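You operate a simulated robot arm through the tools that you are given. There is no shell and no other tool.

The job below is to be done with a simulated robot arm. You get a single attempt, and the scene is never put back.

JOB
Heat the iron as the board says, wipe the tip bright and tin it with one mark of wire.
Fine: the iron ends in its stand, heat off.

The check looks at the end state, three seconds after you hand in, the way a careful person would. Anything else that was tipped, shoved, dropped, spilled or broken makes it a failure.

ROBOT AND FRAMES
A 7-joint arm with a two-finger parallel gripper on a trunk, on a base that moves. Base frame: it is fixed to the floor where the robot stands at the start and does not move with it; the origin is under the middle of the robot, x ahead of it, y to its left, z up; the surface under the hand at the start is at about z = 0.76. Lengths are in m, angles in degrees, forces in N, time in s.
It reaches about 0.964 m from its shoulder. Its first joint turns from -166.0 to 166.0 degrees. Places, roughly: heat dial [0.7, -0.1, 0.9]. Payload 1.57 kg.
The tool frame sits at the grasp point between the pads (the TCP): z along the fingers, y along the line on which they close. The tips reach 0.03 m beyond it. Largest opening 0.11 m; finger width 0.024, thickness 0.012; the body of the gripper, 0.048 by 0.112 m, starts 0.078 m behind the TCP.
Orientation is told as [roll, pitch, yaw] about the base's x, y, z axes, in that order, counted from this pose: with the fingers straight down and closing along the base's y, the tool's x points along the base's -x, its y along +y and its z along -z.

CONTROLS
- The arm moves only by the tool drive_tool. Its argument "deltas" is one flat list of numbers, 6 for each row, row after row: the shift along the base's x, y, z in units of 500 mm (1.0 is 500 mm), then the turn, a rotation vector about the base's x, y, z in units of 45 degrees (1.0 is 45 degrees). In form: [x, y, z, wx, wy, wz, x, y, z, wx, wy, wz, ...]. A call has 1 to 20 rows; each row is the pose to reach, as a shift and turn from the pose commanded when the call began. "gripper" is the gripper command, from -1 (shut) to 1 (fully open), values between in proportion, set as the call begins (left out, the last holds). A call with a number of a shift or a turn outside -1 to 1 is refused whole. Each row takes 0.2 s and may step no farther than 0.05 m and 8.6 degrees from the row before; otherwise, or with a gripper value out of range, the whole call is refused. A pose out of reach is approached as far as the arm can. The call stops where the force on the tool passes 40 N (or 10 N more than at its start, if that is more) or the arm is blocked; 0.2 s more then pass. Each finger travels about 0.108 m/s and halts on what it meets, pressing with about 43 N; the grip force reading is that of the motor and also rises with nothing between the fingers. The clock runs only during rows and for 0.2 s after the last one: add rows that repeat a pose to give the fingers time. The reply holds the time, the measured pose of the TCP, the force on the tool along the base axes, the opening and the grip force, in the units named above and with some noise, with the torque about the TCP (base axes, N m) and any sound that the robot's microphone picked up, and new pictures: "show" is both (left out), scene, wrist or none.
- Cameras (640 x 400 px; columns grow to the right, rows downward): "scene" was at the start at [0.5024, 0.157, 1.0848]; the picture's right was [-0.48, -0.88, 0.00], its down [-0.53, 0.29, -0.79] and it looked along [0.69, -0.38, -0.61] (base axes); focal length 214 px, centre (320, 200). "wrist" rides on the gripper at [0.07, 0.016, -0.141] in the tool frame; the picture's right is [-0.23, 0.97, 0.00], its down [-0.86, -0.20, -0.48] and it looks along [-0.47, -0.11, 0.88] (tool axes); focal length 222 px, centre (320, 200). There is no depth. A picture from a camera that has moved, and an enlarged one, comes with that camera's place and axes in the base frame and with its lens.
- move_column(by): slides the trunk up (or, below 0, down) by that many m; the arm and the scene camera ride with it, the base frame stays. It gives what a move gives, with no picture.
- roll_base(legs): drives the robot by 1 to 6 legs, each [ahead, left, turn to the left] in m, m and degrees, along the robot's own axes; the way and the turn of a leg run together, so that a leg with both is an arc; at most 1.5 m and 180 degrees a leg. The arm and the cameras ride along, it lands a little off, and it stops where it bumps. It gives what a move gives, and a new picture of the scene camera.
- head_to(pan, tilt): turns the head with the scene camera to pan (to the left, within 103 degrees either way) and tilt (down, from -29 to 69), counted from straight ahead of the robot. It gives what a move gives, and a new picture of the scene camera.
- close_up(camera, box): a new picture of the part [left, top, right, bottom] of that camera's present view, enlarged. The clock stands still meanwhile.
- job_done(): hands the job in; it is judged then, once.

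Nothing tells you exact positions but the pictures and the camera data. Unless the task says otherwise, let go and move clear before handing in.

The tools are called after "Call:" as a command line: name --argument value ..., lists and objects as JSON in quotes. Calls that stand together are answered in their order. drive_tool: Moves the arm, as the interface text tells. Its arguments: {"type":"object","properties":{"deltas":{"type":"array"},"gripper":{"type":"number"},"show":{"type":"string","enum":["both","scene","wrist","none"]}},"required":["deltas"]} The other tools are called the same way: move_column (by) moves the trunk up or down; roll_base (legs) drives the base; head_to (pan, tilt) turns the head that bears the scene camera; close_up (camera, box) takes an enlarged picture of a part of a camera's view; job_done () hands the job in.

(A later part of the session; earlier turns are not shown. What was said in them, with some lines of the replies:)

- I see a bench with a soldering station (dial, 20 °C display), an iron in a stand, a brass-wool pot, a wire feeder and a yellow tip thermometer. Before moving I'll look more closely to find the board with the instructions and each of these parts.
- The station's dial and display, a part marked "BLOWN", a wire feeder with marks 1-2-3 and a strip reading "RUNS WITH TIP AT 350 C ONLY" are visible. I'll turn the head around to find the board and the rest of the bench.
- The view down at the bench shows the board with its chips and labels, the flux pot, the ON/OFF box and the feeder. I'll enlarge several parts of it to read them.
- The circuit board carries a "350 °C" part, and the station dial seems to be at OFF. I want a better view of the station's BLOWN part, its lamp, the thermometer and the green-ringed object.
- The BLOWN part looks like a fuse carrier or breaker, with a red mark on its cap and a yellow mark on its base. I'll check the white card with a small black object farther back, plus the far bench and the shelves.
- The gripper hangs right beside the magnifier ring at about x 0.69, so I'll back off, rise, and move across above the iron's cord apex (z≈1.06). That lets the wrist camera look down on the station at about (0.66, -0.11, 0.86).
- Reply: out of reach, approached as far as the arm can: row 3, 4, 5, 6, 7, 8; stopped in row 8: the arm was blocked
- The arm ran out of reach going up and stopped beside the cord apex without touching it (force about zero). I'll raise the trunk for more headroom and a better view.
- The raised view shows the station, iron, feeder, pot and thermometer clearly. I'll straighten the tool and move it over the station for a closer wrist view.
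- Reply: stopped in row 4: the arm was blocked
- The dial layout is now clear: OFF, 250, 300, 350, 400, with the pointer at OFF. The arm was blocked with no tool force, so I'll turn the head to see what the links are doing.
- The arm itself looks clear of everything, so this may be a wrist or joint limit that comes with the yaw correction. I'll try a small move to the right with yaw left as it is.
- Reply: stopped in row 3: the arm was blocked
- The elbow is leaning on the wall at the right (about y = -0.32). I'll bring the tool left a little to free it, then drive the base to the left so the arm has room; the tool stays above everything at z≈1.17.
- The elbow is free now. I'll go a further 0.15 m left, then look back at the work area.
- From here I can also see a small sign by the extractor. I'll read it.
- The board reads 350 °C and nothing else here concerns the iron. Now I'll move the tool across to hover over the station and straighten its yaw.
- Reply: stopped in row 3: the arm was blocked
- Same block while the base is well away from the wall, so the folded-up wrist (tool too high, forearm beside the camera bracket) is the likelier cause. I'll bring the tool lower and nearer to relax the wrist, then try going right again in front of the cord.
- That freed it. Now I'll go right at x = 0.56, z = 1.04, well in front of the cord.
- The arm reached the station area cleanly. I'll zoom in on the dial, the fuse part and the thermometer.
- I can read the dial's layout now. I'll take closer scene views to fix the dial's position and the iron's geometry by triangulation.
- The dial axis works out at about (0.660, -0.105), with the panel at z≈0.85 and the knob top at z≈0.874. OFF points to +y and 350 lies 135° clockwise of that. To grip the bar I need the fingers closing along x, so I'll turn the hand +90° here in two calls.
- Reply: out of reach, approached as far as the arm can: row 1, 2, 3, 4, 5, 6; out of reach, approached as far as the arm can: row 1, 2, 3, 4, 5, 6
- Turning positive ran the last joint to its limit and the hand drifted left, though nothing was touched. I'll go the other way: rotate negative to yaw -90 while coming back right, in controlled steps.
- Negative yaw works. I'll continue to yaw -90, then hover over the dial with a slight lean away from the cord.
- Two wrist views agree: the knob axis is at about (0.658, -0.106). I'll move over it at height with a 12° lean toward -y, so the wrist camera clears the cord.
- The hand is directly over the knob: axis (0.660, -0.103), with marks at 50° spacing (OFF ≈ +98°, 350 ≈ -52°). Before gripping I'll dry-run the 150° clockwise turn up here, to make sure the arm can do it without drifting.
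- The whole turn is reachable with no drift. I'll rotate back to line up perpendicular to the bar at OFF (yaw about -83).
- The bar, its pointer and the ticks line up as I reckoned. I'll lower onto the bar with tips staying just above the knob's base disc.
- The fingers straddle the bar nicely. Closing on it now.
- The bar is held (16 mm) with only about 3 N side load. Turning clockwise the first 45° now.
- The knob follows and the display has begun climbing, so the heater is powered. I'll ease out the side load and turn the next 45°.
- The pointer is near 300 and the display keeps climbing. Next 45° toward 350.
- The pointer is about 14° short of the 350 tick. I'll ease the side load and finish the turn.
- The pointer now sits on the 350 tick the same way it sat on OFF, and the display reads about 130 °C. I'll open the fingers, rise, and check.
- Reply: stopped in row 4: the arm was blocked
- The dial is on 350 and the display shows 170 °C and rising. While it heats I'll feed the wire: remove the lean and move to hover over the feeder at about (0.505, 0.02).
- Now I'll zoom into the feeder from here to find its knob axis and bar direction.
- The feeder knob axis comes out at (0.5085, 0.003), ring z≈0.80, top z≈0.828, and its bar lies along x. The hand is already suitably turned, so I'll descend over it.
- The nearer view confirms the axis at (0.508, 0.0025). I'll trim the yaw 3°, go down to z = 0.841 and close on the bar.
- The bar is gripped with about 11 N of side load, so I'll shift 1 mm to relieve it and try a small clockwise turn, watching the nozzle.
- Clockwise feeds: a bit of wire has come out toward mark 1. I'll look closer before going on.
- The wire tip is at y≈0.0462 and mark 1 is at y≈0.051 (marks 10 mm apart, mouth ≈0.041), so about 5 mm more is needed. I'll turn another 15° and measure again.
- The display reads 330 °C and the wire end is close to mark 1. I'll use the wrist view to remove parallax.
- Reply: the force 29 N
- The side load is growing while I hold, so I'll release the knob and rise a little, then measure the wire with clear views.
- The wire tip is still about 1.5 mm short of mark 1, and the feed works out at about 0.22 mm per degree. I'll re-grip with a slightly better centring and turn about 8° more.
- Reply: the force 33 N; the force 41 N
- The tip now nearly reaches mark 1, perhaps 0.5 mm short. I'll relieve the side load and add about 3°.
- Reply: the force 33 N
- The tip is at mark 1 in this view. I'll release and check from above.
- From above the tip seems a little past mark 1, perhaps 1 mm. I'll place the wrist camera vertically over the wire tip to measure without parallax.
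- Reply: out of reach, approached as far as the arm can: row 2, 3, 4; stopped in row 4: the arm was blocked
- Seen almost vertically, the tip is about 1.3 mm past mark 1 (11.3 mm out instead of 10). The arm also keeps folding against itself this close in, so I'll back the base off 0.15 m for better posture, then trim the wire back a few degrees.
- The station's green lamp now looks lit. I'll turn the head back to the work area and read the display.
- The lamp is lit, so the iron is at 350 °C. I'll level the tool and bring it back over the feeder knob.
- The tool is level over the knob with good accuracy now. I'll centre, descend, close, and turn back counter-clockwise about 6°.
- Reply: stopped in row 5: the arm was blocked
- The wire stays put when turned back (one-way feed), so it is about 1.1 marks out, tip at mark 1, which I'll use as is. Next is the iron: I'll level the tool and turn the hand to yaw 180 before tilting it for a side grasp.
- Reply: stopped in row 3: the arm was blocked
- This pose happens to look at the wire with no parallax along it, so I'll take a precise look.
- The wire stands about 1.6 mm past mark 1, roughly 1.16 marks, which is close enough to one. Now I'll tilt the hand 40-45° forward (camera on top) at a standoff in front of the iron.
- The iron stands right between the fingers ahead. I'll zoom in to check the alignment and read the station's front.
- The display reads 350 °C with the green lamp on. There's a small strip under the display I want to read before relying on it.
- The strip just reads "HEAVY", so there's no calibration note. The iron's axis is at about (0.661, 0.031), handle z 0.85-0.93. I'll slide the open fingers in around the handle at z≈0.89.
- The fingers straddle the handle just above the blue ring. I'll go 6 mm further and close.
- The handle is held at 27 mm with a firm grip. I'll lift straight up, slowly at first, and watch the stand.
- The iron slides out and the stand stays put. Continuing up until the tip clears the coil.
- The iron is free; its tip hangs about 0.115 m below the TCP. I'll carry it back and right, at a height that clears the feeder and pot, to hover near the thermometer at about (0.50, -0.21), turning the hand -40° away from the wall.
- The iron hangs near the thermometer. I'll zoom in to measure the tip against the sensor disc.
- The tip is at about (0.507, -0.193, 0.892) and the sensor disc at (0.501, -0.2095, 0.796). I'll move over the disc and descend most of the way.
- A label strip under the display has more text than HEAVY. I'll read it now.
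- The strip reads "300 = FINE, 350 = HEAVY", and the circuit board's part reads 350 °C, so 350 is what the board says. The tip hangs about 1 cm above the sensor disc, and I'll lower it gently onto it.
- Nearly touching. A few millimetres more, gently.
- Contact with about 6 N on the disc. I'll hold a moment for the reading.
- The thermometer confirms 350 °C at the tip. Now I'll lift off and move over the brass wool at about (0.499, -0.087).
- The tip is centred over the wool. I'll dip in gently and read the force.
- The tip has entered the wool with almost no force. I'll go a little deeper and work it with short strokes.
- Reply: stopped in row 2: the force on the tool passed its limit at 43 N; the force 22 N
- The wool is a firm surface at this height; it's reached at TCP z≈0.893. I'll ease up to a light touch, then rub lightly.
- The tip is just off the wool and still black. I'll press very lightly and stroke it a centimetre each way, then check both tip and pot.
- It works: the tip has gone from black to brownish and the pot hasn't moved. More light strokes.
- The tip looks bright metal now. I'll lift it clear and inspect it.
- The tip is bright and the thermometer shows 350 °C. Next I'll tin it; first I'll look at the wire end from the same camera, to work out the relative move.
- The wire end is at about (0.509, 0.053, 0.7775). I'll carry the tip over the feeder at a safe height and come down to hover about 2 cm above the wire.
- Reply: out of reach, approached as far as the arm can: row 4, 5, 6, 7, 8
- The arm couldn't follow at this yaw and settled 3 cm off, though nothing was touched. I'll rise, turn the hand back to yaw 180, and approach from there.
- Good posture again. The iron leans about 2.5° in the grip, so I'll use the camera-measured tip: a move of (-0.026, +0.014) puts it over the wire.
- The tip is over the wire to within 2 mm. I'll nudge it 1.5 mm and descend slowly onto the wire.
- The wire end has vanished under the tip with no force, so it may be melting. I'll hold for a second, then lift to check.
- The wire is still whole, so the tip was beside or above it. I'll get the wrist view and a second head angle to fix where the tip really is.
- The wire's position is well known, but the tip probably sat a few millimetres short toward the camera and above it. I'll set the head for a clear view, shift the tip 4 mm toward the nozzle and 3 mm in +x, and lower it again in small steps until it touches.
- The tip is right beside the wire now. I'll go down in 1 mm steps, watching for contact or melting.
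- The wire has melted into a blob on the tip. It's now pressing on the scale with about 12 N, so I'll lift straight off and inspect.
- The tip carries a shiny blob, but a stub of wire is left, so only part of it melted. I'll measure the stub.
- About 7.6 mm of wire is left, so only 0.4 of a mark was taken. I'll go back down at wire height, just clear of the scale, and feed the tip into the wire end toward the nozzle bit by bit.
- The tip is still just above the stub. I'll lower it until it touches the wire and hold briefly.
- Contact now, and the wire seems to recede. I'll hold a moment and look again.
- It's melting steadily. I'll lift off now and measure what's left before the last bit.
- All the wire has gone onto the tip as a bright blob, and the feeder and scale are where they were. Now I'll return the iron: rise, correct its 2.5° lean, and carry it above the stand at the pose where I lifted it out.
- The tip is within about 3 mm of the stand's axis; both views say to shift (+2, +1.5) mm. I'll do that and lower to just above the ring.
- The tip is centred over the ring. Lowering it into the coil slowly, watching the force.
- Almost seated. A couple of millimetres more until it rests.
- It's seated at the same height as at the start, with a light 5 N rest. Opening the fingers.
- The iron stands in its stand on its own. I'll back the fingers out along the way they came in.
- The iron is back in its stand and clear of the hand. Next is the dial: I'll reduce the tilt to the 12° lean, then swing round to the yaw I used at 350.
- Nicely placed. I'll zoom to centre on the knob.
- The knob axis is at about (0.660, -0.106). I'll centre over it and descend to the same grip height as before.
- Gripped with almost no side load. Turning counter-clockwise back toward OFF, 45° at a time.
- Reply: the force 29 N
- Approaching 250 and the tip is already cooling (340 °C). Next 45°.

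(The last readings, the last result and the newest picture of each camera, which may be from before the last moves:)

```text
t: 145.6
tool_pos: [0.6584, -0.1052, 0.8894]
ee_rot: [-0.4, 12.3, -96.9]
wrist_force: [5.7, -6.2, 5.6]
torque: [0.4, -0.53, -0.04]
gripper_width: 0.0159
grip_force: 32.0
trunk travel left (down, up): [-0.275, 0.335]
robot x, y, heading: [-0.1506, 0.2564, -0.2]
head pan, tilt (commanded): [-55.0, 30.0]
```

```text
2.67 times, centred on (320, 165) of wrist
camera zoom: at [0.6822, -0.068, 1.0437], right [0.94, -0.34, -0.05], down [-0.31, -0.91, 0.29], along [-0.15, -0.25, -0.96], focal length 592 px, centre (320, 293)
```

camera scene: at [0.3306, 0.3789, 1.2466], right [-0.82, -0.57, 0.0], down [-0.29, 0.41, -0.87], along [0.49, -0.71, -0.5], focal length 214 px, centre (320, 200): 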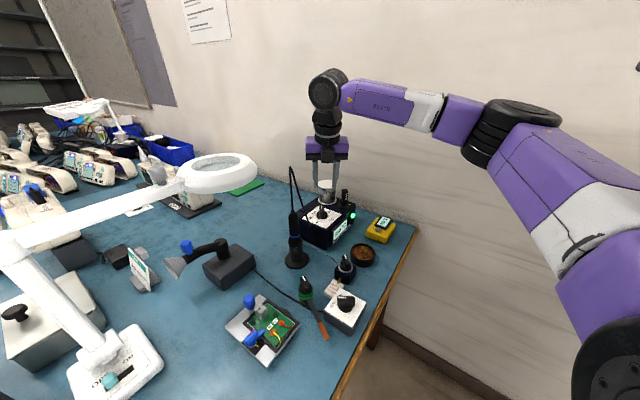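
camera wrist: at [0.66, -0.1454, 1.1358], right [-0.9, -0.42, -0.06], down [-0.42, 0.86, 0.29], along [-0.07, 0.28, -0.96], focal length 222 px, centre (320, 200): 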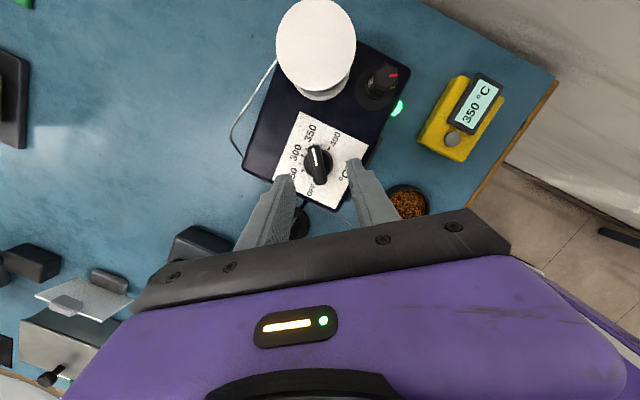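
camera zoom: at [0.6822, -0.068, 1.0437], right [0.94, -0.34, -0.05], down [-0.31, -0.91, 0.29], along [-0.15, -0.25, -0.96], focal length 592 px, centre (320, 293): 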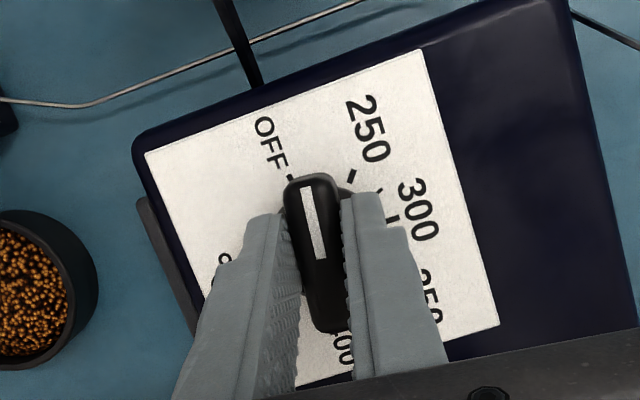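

About 14° left to the OFF tick.

Call:
drive_tool --deltas '[0.001, -0.001, 0.001, 0, 0, 0.16, 0.001, -0.001, 0.001, 0, 0, 0.315, 0.001, -0.001, 0.001, 0, 0, 0.315]' --show "none"

Call:
close_up --camera "wrist" --box '[240, 90, 400, 240]'

Call:
close_up --camera "scene" --box '[270, 140, 380, 270]'

```text
t: 146.3
tool_pos: [0.6601, -0.1047, 0.8908]
ee_rot: [-0.5, 12.3, -82.8]
wrist_force: [5.3, 1.4, -2.1]
torque: [-0.34, -0.62, 0.0]
gripper_width: 0.0159
grip_force: 31.8
trunk travel left (down, up): [-0.275, 0.335]
robot x, y, heading: [-0.1465, 0.2582, -0.0]
head pan, tilt (commanded): [-55.0, 30.0]
```

```text
2.67 times, centred on (320, 165) of wrist
camera zoom: at [0.6732, -0.0638, 1.0436], right [0.99, -0.1, -0.06], down [-0.08, -0.95, 0.29], along [-0.08, -0.28, -0.96], focal length 592 px, centre (320, 293)
```

zoom: 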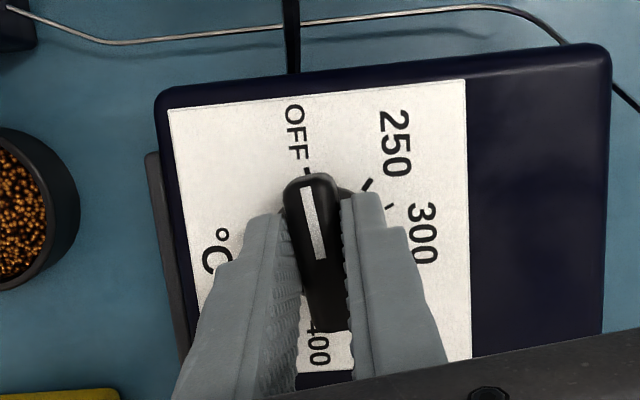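

```text
3.08 times, centred on (325, 205) of scene
camera zoom: at [0.3308, 0.3791, 1.2464], right [-0.82, -0.57, 0.0], down [-0.29, 0.41, -0.87], along [0.49, -0.71, -0.5], focal length 660 px, centre (305, 185)
```

zoom: 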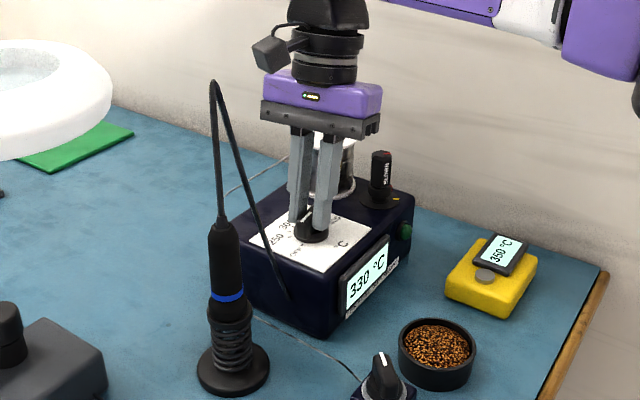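

The pointer sits on the OFF tick exactly as it did at the start, and the lamp is out. I'll release and rise straight up.

Call:
drive_tool --deltas '[0, 0, 0, 0, 0, 0, 0, 0, 0, 0, 0, 0]' --gripper -0.2 --show "none"

Call:
drive_tool --deltas '[0, 0, 0.06, 0, 0, 0, 0, 0, 0.13, 0, 0, 0, 0, 0, 0.18, 0, 0, 0]' --show "none"

Call:
close_up --camera "wrist" --box '[240, 90, 400, 240]'

Call:
close_up --camera "scene" --box '[270, 140, 380, 270]'

```text
t: 146.9
tool_pos: [0.6597, -0.1058, 0.8919]
ee_rot: [-0.5, 12.3, -82.9]
wrist_force: [0.7, -0.2, 0.4]
torque: [0.02, 0.02, 0.0]
gripper_width: 0.044
grip_force: 0.1
trunk travel left (down, up): [-0.275, 0.335]
robot x, y, heading: [-0.149, 0.2569, -0.2]
head pan, tilt (commanded): [-55.0, 30.0]
```

```text
t: 147.8
tool_pos: [0.6582, -0.1037, 0.9804]
ee_rot: [-0.6, 12.2, -83.0]
wrist_force: [0.5, 0.3, -0.6]
torque: [0.01, -0.02, -0.02]
gripper_width: 0.0441
grip_force: 0.1
trunk travel left (down, up): [-0.275, 0.335]
robot x, y, heading: [-0.1476, 0.2593, -0.0]
head pan, tilt (commanded): [-55.0, 30.0]
```

```text
2.67 times, centred on (320, 165) of wrist
camera zoom: at [0.6709, -0.0633, 1.1336], right [0.99, -0.1, -0.06], down [-0.08, -0.95, 0.29], along [-0.08, -0.28, -0.96], focal length 592 px, centre (320, 293)
```

zoom: 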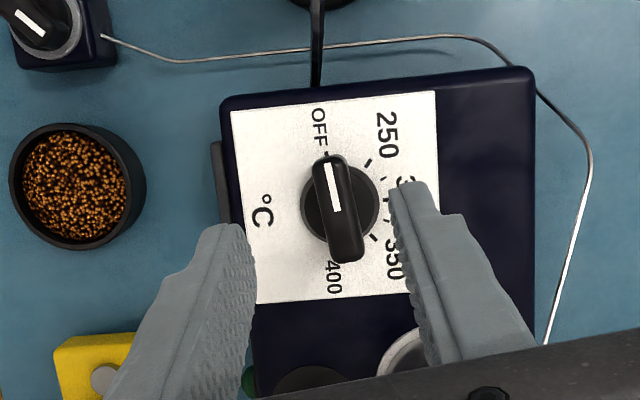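

```text
3.08 times, centred on (325, 205) of scene
camera zoom: at [0.3308, 0.379, 1.2465], right [-0.82, -0.57, 0.0], down [-0.29, 0.41, -0.87], along [0.49, -0.71, -0.5], focal length 660 px, centre (305, 185)
```

zoom: 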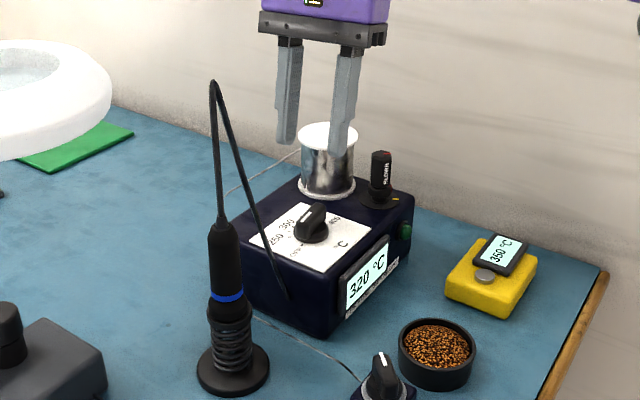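

The dial points at OFF, the lamp is out, and the display is falling (320 °C). I'll draw the arm back clear of the station and take a last look over the bench.

Call:
drive_tool --deltas '[-0.06, 0, 0.02, 0, 0, 0, -0.14, 0, 0.03, 0, 0, 0, -0.22, 0, 0.04, 0, 0, 0, -0.3, 0, 0.04, 0, 0, 0, -0.38, 0, 0.04, 0, 0, 0]' --show "wrist"

Call:
head_to --pan -45 --tilt 40

Call:
close_up --camera "scene" --box '[250, 130, 410, 300]'

```text
t: 148.9
tool_pos: [0.4639, -0.1042, 0.9987]
ee_rot: [-0.5, 12.2, -82.9]
wrist_force: [-0.4, -0.6, -0.3]
torque: [-0.03, 0.05, 0.01]
gripper_width: 0.0438
grip_force: 0.0
trunk travel left (down, up): [-0.275, 0.335]
robot x, y, heading: [-0.1466, 0.2559, -0.3]
head pan, tilt (commanded): [-55.0, 30.0]
camera wrist: at [0.4786, -0.0637, 1.1512], right [0.99, -0.1, -0.06], down [-0.08, -0.95, 0.29], along [-0.08, -0.28, -0.96], focal length 222 px, centre (320, 200)
```

wrist: 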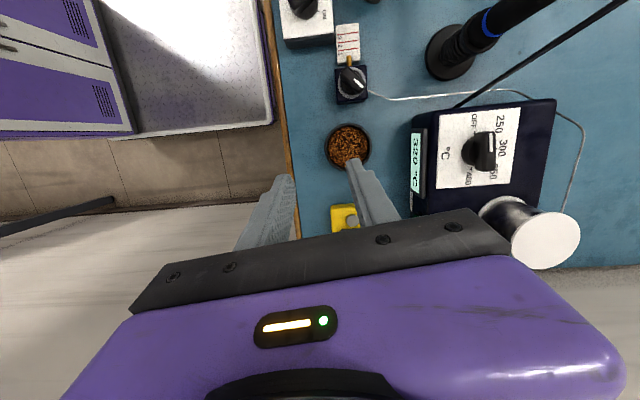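

```text
t: 149.7
tool_pos: [0.4656, -0.1055, 0.9979]
ee_rot: [-0.5, 12.1, -82.8]
wrist_force: [0.2, 0.0, 0.0]
torque: [0.01, -0.02, 0.03]
gripper_width: 0.044
grip_force: 0.0
trunk travel left (down, up): [-0.275, 0.335]
robot x, y, heading: [-0.1479, 0.2566, -0.3]
head pan, tilt (commanded): [-45.0, 40.0]
camera scene: at [0.3389, 0.3929, 1.2313], right [-0.71, -0.7, 0.0], down [-0.45, 0.46, -0.77], along [0.54, -0.54, -0.64], focal length 214 px, centre (320, 200)
```

scene: 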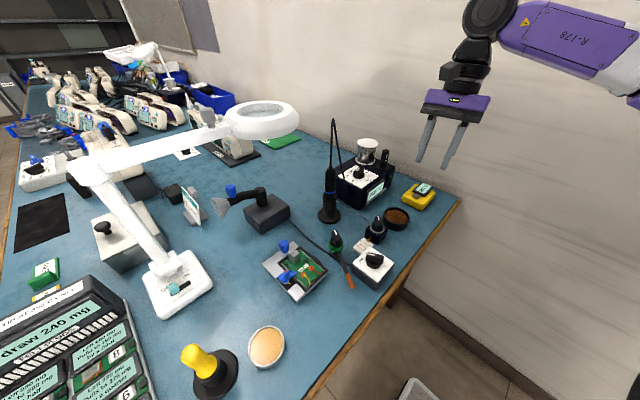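

```text
2.35 times, centred on (330, 215) of scene
camera zoom: at [0.3389, 0.3929, 1.2313], right [-0.71, -0.7, 0.0], down [-0.45, 0.46, -0.77], along [0.54, -0.54, -0.64], focal length 505 px, centre (296, 165)
```

zoom: 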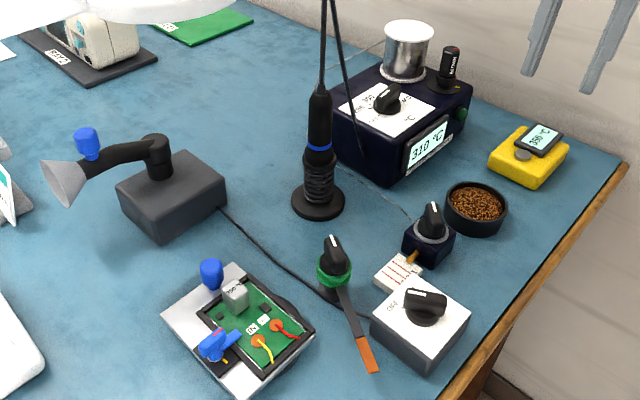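

Everything looks in place. One last look at the board's label and the iron before handing in.

Call:
close_up --camera "scene" --box '[275, 235, 315, 265]'

Call:
close_up --camera "scene" --box '[300, 140, 360, 230]'

Call:
close_up --camera "scene" --box '[340, 200, 420, 280]'

```text
13.33 times, centred on (295, 250) of scene
camera zoom: at [0.3389, 0.3929, 1.2313], right [-0.71, -0.7, 0.0], down [-0.45, 0.46, -0.77], along [0.54, -0.54, -0.64], focal length 2860 px, centre (653, -467)
```

zoom: 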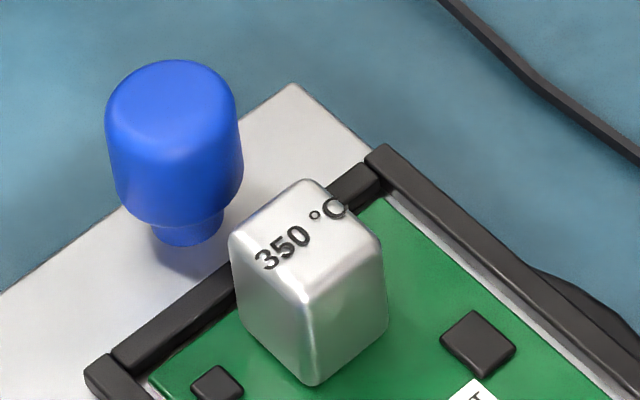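

```text
4.44 times, centred on (330, 185) of scene
camera zoom: at [0.3389, 0.3929, 1.2313], right [-0.71, -0.7, 0.0], down [-0.45, 0.46, -0.77], along [0.54, -0.54, -0.64], focal length 953 px, centre (276, 267)
```

zoom: 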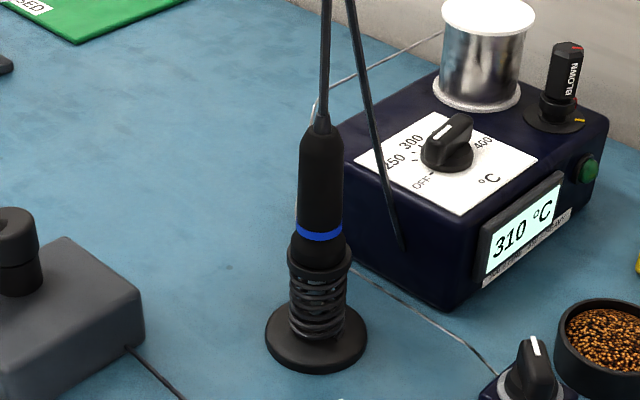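

```text
5.00 times, centred on (380, 240) of scene
camera zoom: at [0.3389, 0.3929, 1.2313], right [-0.71, -0.7, 0.0], down [-0.45, 0.46, -0.77], along [0.54, -0.54, -0.64], focal length 1072 px, centre (20, 0)
```

zoom: 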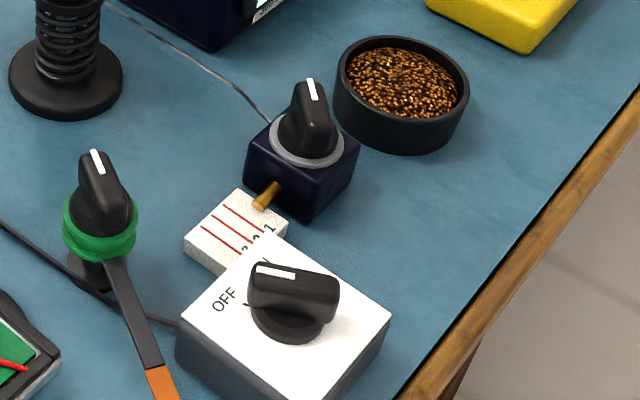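

The board reads 350 °C, and I heated the iron to that; the thermometer confirmed it. I wiped the tip bright and tinned it. The wire taken was about 1.15 marks, slightly over one. The iron stands in its stand, the dial is at OFF and the display is falling. Nothing else on the bench looks disturbed and the arm is clear, so I'm handing in.

Call:
job_done

```text
The job is handed in.
```

I've handed the job in. The iron was heated to 350 °C, wiped bright and tinned, and it's back in its stand with the heat off.

- **Heat:** the board reads 350 °C. The station display and the yellow thermometer both showed 350 °C at the tip before I wiped it.
- **Wipe:** the tip went from black to bright metal in the brass wool. One dip pressed harder than I meant (the move stopped at 43 N), but the pot did not shift.
- **Tin:** the tip took about 1.15 marks of wire, slightly more than the one mark asked for. I overshot the feed, and turning the knob back did not retract the wire.
- **End state:** the dial points at OFF, the station's green lamp is out, and the display was at 310 °C and falling when I last looked. I saw nothing else on the bench moved or knocked over, and the arm is clear of everything.

The robot's base now stands about 0.15 m back and 0.26 m to the left of where it started, with the trunk 0.15 m higher. I moved it to give the arm room.
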